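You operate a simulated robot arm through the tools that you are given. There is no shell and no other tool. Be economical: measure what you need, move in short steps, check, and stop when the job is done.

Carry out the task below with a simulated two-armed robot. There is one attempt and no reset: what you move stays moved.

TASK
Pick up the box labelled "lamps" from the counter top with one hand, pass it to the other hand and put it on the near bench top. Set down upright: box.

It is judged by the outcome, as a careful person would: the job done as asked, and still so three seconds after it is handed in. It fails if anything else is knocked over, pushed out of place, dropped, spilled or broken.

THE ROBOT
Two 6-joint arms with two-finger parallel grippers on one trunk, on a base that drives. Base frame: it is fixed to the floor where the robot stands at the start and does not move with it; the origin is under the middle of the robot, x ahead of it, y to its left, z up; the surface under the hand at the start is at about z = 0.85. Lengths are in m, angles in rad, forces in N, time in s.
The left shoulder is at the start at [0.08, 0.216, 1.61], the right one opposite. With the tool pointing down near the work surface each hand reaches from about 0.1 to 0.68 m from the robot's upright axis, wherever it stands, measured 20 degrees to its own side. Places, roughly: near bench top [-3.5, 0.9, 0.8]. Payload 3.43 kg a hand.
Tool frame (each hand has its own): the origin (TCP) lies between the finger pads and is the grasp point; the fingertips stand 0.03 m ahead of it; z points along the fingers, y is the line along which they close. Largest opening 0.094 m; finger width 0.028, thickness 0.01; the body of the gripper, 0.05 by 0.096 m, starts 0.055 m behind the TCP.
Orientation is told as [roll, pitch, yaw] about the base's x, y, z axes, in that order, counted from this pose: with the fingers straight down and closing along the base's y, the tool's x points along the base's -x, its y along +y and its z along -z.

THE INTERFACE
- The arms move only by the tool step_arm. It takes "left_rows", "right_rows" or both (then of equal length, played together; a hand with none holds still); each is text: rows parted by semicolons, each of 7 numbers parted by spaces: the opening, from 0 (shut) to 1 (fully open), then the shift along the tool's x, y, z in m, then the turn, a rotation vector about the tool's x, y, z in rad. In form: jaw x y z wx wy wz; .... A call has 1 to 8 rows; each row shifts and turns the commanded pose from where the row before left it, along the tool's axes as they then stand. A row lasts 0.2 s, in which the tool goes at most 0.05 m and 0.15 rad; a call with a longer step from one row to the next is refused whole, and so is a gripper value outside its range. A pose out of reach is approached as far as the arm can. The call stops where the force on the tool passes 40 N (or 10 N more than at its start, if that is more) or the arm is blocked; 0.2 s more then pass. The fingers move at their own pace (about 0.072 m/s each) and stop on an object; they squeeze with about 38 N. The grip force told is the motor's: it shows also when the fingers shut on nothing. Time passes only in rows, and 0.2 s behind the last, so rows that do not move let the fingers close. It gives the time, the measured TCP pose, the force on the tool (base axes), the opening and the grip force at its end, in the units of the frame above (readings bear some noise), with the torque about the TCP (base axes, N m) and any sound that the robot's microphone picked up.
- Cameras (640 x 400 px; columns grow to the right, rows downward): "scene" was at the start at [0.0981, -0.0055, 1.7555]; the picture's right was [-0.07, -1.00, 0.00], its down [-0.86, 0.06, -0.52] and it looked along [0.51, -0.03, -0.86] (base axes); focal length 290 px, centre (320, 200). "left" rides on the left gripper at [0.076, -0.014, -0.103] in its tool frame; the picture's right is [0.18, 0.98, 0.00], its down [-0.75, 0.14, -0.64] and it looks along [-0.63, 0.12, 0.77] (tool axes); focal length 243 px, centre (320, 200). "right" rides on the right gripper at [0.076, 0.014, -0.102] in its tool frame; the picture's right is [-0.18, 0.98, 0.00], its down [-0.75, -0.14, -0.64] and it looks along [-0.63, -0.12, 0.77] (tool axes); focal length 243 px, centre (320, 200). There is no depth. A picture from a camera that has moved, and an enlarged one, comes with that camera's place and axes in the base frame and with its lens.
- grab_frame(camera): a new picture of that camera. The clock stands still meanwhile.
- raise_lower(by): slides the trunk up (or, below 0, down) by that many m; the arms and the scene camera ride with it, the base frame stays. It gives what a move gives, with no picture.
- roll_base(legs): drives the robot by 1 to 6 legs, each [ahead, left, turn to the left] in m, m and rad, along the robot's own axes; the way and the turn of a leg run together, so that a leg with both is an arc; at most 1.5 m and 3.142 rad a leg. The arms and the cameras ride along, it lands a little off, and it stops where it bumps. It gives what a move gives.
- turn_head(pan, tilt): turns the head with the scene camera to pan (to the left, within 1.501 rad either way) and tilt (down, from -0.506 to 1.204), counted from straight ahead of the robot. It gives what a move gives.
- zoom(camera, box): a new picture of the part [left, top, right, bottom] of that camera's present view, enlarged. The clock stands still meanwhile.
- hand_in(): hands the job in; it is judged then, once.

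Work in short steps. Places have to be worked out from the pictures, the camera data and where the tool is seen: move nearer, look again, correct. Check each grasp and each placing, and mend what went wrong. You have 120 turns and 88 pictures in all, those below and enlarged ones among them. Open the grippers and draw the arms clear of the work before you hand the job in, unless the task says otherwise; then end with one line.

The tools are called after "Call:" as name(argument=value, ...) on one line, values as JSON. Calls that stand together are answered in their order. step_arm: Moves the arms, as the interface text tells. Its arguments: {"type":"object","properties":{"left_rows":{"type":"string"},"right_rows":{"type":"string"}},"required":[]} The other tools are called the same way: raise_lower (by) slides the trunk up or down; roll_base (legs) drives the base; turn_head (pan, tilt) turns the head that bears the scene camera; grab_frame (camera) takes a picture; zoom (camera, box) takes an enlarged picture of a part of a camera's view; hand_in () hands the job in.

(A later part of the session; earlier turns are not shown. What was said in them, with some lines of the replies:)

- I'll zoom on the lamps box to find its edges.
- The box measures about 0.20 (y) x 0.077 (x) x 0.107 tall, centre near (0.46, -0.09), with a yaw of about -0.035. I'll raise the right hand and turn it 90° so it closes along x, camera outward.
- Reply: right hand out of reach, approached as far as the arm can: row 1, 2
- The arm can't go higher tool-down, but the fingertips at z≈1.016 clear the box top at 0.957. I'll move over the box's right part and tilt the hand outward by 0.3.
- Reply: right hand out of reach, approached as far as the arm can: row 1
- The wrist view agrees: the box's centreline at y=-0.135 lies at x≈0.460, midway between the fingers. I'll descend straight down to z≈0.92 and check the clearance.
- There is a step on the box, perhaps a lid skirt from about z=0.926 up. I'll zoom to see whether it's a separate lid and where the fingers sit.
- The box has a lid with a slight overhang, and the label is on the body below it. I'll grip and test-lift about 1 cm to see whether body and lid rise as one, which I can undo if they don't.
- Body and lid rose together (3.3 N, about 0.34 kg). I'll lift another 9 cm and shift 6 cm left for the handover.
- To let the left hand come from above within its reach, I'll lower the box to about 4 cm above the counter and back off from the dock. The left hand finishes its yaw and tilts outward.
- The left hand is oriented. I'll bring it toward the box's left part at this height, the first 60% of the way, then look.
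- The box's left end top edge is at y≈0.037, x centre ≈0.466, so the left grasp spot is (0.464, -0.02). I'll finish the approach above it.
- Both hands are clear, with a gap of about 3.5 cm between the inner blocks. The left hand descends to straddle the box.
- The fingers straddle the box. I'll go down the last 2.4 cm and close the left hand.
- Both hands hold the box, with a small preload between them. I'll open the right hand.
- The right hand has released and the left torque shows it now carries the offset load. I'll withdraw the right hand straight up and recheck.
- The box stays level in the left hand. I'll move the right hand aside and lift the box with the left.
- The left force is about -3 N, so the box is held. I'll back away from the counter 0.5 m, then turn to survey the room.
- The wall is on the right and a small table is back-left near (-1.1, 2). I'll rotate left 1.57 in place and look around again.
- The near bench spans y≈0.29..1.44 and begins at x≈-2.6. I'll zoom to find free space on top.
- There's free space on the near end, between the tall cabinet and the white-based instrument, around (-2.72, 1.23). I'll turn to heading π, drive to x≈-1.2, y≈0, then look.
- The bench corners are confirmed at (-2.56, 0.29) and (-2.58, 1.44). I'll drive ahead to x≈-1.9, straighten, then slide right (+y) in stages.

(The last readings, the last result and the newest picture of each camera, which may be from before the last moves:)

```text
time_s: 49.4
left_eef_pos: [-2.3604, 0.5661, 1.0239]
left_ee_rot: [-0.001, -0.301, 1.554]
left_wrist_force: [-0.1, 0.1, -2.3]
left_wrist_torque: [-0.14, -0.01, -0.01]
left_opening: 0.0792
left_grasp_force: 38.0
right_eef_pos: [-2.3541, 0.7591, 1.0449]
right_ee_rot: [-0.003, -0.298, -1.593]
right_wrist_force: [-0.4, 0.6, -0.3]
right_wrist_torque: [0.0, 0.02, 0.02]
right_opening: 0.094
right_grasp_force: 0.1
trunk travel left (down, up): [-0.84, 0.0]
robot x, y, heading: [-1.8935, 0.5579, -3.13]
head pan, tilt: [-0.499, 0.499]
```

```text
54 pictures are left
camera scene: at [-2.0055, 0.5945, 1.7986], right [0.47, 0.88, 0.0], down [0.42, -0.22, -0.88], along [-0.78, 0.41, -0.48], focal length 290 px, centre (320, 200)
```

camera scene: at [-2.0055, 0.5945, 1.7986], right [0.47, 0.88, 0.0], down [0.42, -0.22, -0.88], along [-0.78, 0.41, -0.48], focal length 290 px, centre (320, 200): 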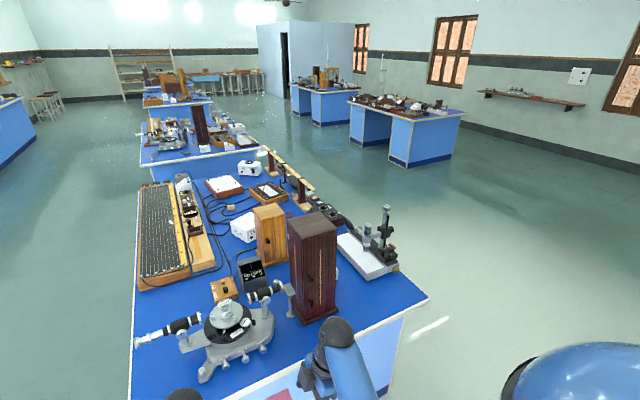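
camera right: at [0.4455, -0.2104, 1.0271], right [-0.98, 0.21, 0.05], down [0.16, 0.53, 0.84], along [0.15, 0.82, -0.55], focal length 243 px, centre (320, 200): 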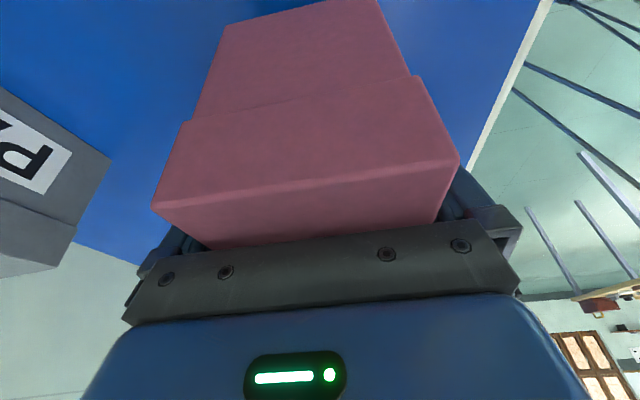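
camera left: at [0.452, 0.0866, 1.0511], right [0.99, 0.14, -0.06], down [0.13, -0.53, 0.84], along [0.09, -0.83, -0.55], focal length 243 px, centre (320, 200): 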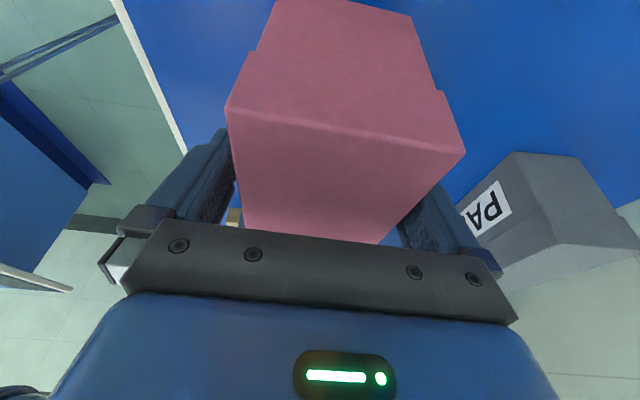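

The free strip spans x -2.8..-2.59 and y 1.08..1.44; I'll aim the box at (-2.68, 1.30). I'll tuck the right hand back and slide on to the right lane.

Call:
step_arm(right_rows="1 0.0239 0.03 -0.0074 0 0 0; 1 0.0239 0.03 -0.0074 0 0 0; 1 0.0239 0.03 -0.0074 0 0 0; 1 0.0239 0.03 -0.0074 0 0 0; 1 0 0 0 0 0 0")

Call:
roll_base(legs=[[0, -0.7, 0]])

Call:
turn_head(pan=0, tilt=0.8)

Call:
grab_frame(camera="scene")

```text
time_s: 50.6
left_eef_pos: [-2.3599, 0.5672, 1.0236]
left_ee_rot: [0.0, -0.302, 1.554]
left_wrist_force: [0.1, -0.6, -2.9]
left_wrist_torque: [-0.16, 0.01, 0.01]
left_opening: 0.0792
left_grasp_force: 38.0
right_eef_pos: [-2.2351, 0.8491, 1.0144]
right_ee_rot: [-0.009, -0.297, -1.591]
right_wrist_force: [0.5, 0.6, -0.2]
right_wrist_torque: [0.04, 0.05, 0.01]
right_opening: 0.0939
right_grasp_force: 0.0
right hand out of reach, approached as far as the arm can: row 2, 3, 4
trunk travel left (down, up): [-0.84, 0.0]
robot x, y, heading: [-1.8929, 0.5545, -3.129]
head pan, tilt: [-0.499, 0.499]
```

```text
time_s: 54.4
left_eef_pos: [-2.3657, 1.2552, 1.0241]
left_ee_rot: [-0.001, -0.301, 1.541]
left_wrist_force: [-1.0, -0.3, -3.2]
left_wrist_torque: [-0.13, -0.02, -0.02]
left_opening: 0.0791
left_grasp_force: 38.2
right_eef_pos: [-2.2359, 1.536, 1.0146]
right_ee_rot: [-0.006, -0.296, -1.606]
right_wrist_force: [0.2, 0.0, 0.1]
right_wrist_torque: [0.01, -0.02, 0.0]
right_opening: 0.0942
right_grasp_force: 0.1
trunk travel left (down, up): [-0.84, 0.0]
robot x, y, heading: [-1.9003, 1.2402, -3.139]
head pan, tilt: [-0.499, 0.499]
```

```text
time_s: 55.3
left_eef_pos: [-2.3655, 1.2577, 1.0229]
left_ee_rot: [0.0, -0.297, 1.54]
left_wrist_force: [0.1, 0.0, -3.1]
left_wrist_torque: [-0.13, -0.01, 0.03]
left_opening: 0.0793
left_grasp_force: 38.0
right_eef_pos: [-2.2363, 1.5379, 1.0142]
right_ee_rot: [-0.009, -0.3, -1.606]
right_wrist_force: [0.7, 0.2, 0.1]
right_wrist_torque: [-0.01, 0.01, 0.02]
right_opening: 0.094
right_grasp_force: 0.1
trunk travel left (down, up): [-0.84, 0.0]
robot x, y, heading: [-1.8999, 1.2407, -3.146]
head pan, tilt: [0.0, 0.799]
```

```text
53 pictures are left
camera scene: at [-2.0109, 1.2394, 1.7726], right [0.0, 1.0, 0.0], down [0.72, 0.0, -0.7], along [-0.7, 0.0, -0.72], focal length 290 px, centre (320, 200)
```

scene: 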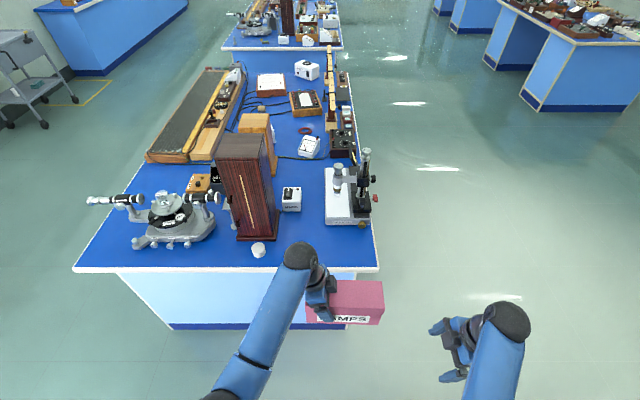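

The measurements agree: edge at x≈-2.586, cabinet up to y 1.075, instrument behind x≈-2.81. I'll drive ahead 0.31.

Call:
roll_base(legs=[[0.31, 0, 0]])

Call:
turn_head(pan=0, tilt=1.0)

Call:
grab_frame(camera="scene")

Call:
grab_frame(camera="left")

```text
time_s: 57.4
left_eef_pos: [-2.67, 1.2635, 1.0249]
left_ee_rot: [0.001, -0.299, 1.529]
left_wrist_force: [0.2, -0.3, -2.7]
left_wrist_torque: [-0.13, 0.04, 0.06]
left_opening: 0.0788
left_grasp_force: 38.1
right_eef_pos: [-2.5377, 1.5417, 1.0157]
right_ee_rot: [-0.008, -0.299, -1.615]
right_wrist_force: [0.7, 0.0, 0.6]
right_wrist_torque: [0.04, 0.01, 0.0]
right_opening: 0.0942
right_grasp_force: 0.0
trunk travel left (down, up): [-0.84, 0.0]
robot x, y, heading: [-2.2074, 1.2388, 3.131]
head pan, tilt: [0.0, 0.799]
```

```text
time_s: 58.1
left_eef_pos: [-2.6715, 1.2639, 1.0234]
left_ee_rot: [-0.001, -0.298, 1.531]
left_wrist_force: [0.4, -0.9, -3.3]
left_wrist_torque: [-0.1, 0.03, -0.02]
left_opening: 0.0791
left_grasp_force: 37.5
right_eef_pos: [-2.5386, 1.5425, 1.0141]
right_ee_rot: [-0.006, -0.298, -1.616]
right_wrist_force: [1.0, -0.1, -0.5]
right_wrist_torque: [-0.01, 0.01, 0.01]
right_opening: 0.0942
right_grasp_force: 0.0
trunk travel left (down, up): [-0.84, 0.0]
robot x, y, heading: [-2.2088, 1.2397, 3.135]
head pan, tilt: [0.0, 1.0]
```

```text
52 pictures are left
camera scene: at [-2.3059, 1.241, 1.7576], right [0.01, 1.0, 0.0], down [0.84, -0.01, -0.54], along [-0.54, 0.0, -0.84], focal length 290 px, centre (320, 200)
```

scene: 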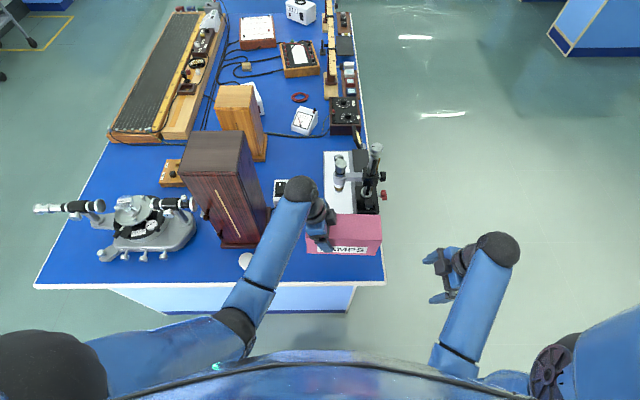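

```text
51 pictures are left
camera left: at [-2.6623, 1.1591, 1.0994], right [-0.99, -0.14, -0.06], down [-0.12, 0.54, 0.84], along [-0.08, 0.83, -0.55], focal length 243 px, centre (320, 200)
```

left: 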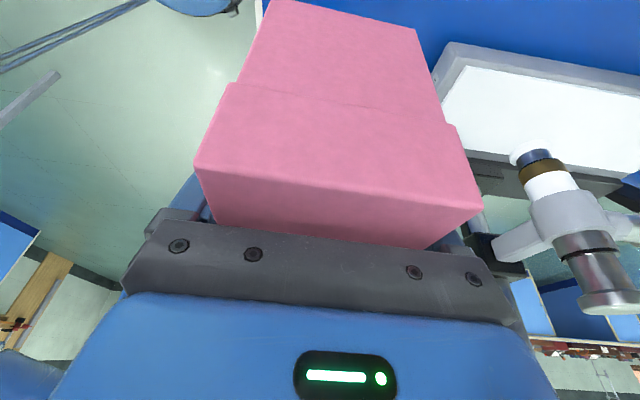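

The box is fully over the free strip: x -2.71..-2.63, right end y≈1.41 with the bench edge at 1.458. I'll descend to just above the bench.

Call:
step_arm(left_rows="0 0.0086 0 0.0277 0 0 0; 0 0.0086 0 0.0277 0 0 0; 0 0.0086 0 0.0277 0 0 0; 0 0.0086 0 0.0277 0 0 0; 0 0.0068 0 0.0219 0 0 0; 0 0 0 0 0 0 0")

Call:
zoom(camera="scene", box=[220, 160, 460, 310])

Call:
grab_frame(camera="left")

```text
time_s: 59.5
left_eef_pos: [-2.6689, 1.2606, 0.8846]
left_ee_rot: [-0.002, -0.298, 1.531]
left_wrist_force: [-0.1, 0.0, -3.6]
left_wrist_torque: [-0.13, 0.01, 0.01]
left_opening: 0.0791
left_grasp_force: 38.2
right_eef_pos: [-2.5403, 1.5425, 1.0145]
right_ee_rot: [-0.006, -0.298, -1.616]
right_wrist_force: [-0.7, 0.5, -0.6]
right_wrist_torque: [0.02, -0.02, 0.01]
right_opening: 0.094
right_grasp_force: 0.0
trunk travel left (down, up): [-0.84, 0.0]
robot x, y, heading: [-2.2049, 1.2436, 3.133]
head pan, tilt: [0.0, 1.0]
```

```text
2.67 times, centred on (340, 235) of scene
camera zoom: at [-2.3069, 1.241, 1.7575], right [0.01, 1.0, 0.0], down [0.84, -0.01, -0.54], along [-0.54, 0.0, -0.84], focal length 774 px, centre (267, 107)
```

zoom: 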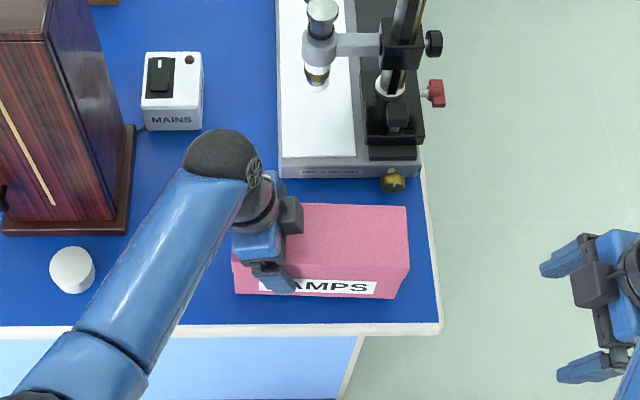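

```text
49 pictures are left
camera left: at [-2.66, 1.1572, 0.9602], right [-0.99, -0.14, -0.06], down [-0.12, 0.54, 0.84], along [-0.08, 0.83, -0.55], focal length 243 px, centre (320, 200)
```

left: 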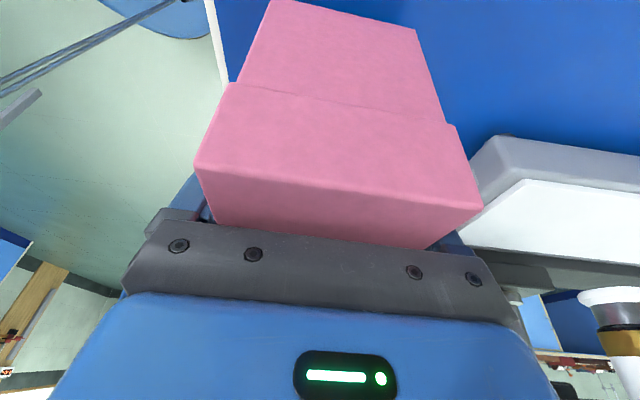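

The clearances look good. Now small downward steps, watching the wrist force for contact.

Call:
step_arm(left_rows="0 0.0018 0 0.0057 0 0 0; 0 0.0018 0 0.0057 0 0 0; 0 0 0 0 0 0 0")

Call:
step_arm(left_rows="0 0.0009 0 0.0029 0 0 0; 0 0 0 0 0 0 0")

```text
time_s: 60.3
left_eef_pos: [-2.6714, 1.2623, 0.8722]
left_ee_rot: [0.0, -0.299, 1.531]
left_wrist_force: [-0.3, -1.3, -2.3]
left_wrist_torque: [-0.16, 0.02, -0.02]
left_opening: 0.0787
left_grasp_force: 37.5
right_eef_pos: [-2.5387, 1.5423, 1.0135]
right_ee_rot: [-0.007, -0.299, -1.617]
right_wrist_force: [-0.4, 0.0, -1.6]
right_wrist_torque: [-0.02, -0.01, 0.04]
right_opening: 0.094
right_grasp_force: 0.0
trunk travel left (down, up): [-0.84, 0.0]
robot x, y, heading: [-2.204, 1.2407, 3.129]
head pan, tilt: [0.0, 1.0]
```

```text
time_s: 60.9
left_eef_pos: [-2.6722, 1.2625, 0.8707]
left_ee_rot: [0.003, -0.3, 1.531]
left_wrist_force: [-0.5, -1.7, 9.2]
left_wrist_torque: [1.43, -0.35, -0.01]
left_opening: 0.0789
left_grasp_force: 38.2
right_eef_pos: [-2.539, 1.5421, 1.014]
right_ee_rot: [-0.006, -0.297, -1.616]
right_wrist_force: [-0.2, -0.8, -0.8]
right_wrist_torque: [0.0, -0.02, -0.02]
right_opening: 0.094
right_grasp_force: 0.0
trunk travel left (down, up): [-0.84, 0.0]
robot x, y, heading: [-2.2056, 1.2391, 3.132]
head pan, tilt: [0.0, 1.0]
```

Contact at +9 N; the far end touches first, so the tilt is tiny. I'll open the left hand.

Call:
step_arm(left_rows="1 0 0 0 0 0 0; 1 0 0 0 0 0 0; 1 0 0 0 0 0 0")

Call:
grab_frame(camera="left")

```text
time_s: 61.7
left_eef_pos: [-2.6708, 1.2618, 0.8703]
left_ee_rot: [-0.003, -0.299, 1.531]
left_wrist_force: [0.0, -0.4, 0.0]
left_wrist_torque: [0.03, 0.01, -0.02]
left_opening: 0.0943
left_grasp_force: 0.1
right_eef_pos: [-2.5406, 1.5424, 1.0146]
right_ee_rot: [-0.009, -0.298, -1.617]
right_wrist_force: [-0.6, 0.1, 0.2]
right_wrist_torque: [0.01, -0.02, -0.01]
right_opening: 0.0937
right_grasp_force: 0.1
trunk travel left (down, up): [-0.84, 0.0]
robot x, y, heading: [-2.2052, 1.2406, 3.135]
head pan, tilt: [0.0, 1.0]
```

```text
48 pictures are left
camera left: at [-2.6617, 1.1584, 0.9458], right [-0.99, -0.14, -0.06], down [-0.12, 0.54, 0.84], along [-0.08, 0.83, -0.55], focal length 243 px, centre (320, 200)
```

left: 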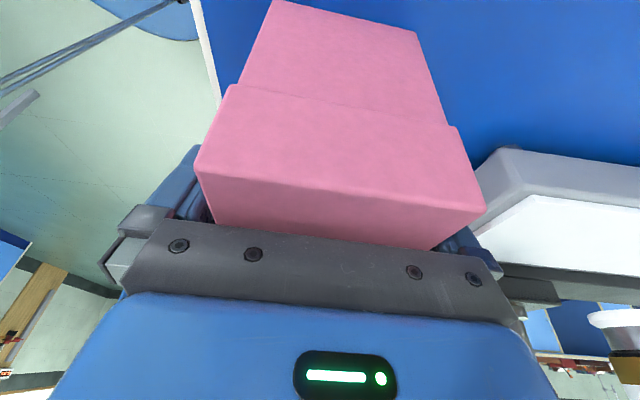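

The fingers are open on both sides. I'll raise the hand straight up 15 cm.

Call:
step_arm(left_rows="1 -0.0059 0 -0.0191 0 0 0; 1 -0.0059 0 -0.0191 0 0 0; 1 -0.0089 0 -0.0287 0 0 0; 1 -0.0089 0 -0.0287 0 0 0; 1 -0.0089 0 -0.0287 0 0 0; 1 -0.0059 0 -0.0191 0 0 0; 1 0 0 0 0 0 0")

Call:
zoom(camera="scene", box=[220, 160, 460, 310])

```text
time_s: 63.3
left_eef_pos: [-2.6729, 1.2631, 1.0216]
left_ee_rot: [-0.002, -0.299, 1.53]
left_wrist_force: [0.7, 0.4, 0.3]
left_wrist_torque: [-0.01, -0.04, 0.01]
left_opening: 0.0939
left_grasp_force: 0.0
right_eef_pos: [-2.5407, 1.5415, 1.0137]
right_ee_rot: [-0.007, -0.301, -1.615]
right_wrist_force: [-0.1, -0.8, 0.3]
right_wrist_torque: [0.05, 0.01, 0.0]
right_opening: 0.0942
right_grasp_force: 0.1
trunk travel left (down, up): [-0.84, 0.0]
robot x, y, heading: [-2.207, 1.2423, 3.136]
head pan, tilt: [0.0, 1.0]
```

```text
2.67 times, centred on (340, 235) of scene
camera zoom: at [-2.3065, 1.2409, 1.7575], right [0.01, 1.0, 0.0], down [0.84, -0.01, -0.54], along [-0.54, 0.0, -0.84], focal length 774 px, centre (267, 107)
```

zoom: 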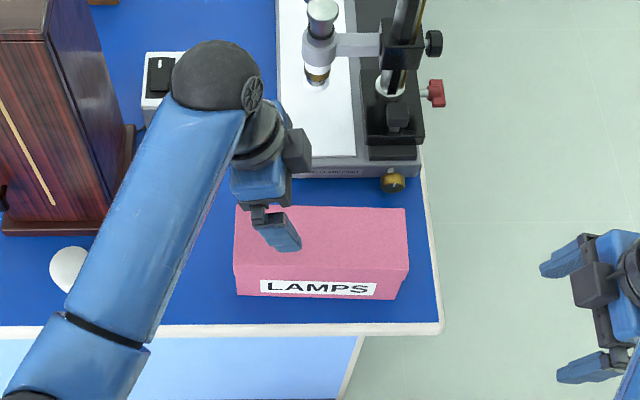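

The box stands upright and whole on the bench, and both grippers are open. I'll back straight off 0.3 m to clear the arms and take a last look.

Call:
roll_base(legs=[[-0.25, 0, 0]])

Call:
turn_head(pan=0, tilt=0.8)

Call:
grab_frame(camera="scene")

```text
time_s: 65.2
left_eef_pos: [-2.4224, 1.2638, 1.0192]
left_ee_rot: [-0.002, -0.3, 1.525]
left_wrist_force: [-0.1, -0.1, 0.5]
left_wrist_torque: [-0.02, -0.02, 0.02]
left_opening: 0.0938
left_grasp_force: 0.1
right_eef_pos: [-2.2866, 1.5408, 1.0131]
right_ee_rot: [-0.003, -0.297, -1.623]
right_wrist_force: [0.0, -0.4, -0.2]
right_wrist_torque: [0.0, 0.0, 0.0]
right_opening: 0.094
right_grasp_force: 0.0
trunk travel left (down, up): [-0.84, 0.0]
robot x, y, heading: [-1.9518, 1.236, 3.126]
head pan, tilt: [0.0, 1.0]
```

```text
time_s: 65.9
left_eef_pos: [-2.4207, 1.2636, 1.0205]
left_ee_rot: [-0.002, -0.298, 1.525]
left_wrist_force: [-0.2, 0.5, -0.1]
left_wrist_torque: [-0.01, 0.01, -0.01]
left_opening: 0.0942
left_grasp_force: 0.0
right_eef_pos: [-2.2853, 1.5411, 1.0144]
right_ee_rot: [-0.007, -0.298, -1.622]
right_wrist_force: [0.2, -0.8, -0.1]
right_wrist_torque: [0.0, 0.02, -0.02]
right_opening: 0.0942
right_grasp_force: 0.0
trunk travel left (down, up): [-0.84, 0.0]
robot x, y, heading: [-1.9509, 1.2419, 3.127]
head pan, tilt: [0.0, 0.799]
```

```text
46 pictures are left
camera scene: at [-2.0644, 1.2386, 1.7725], right [0.01, 1.0, 0.0], down [0.72, -0.01, -0.7], along [-0.7, 0.01, -0.72], focal length 290 px, centre (320, 200)
```

scene: 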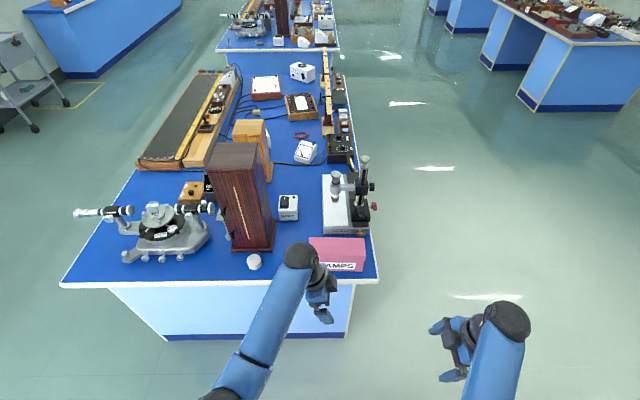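

The box stands upright on the near bench, nothing else has moved, and the arms are clear, so I'm handing in.

Call:
hand_in()

```text
The job is handed in.
```

The "lamps" box was picked up with the right hand, passed to the left hand in the air, and set down upright on the near bench top; nothing else looked disturbed in the last pictures, and both grippers are open and clear.
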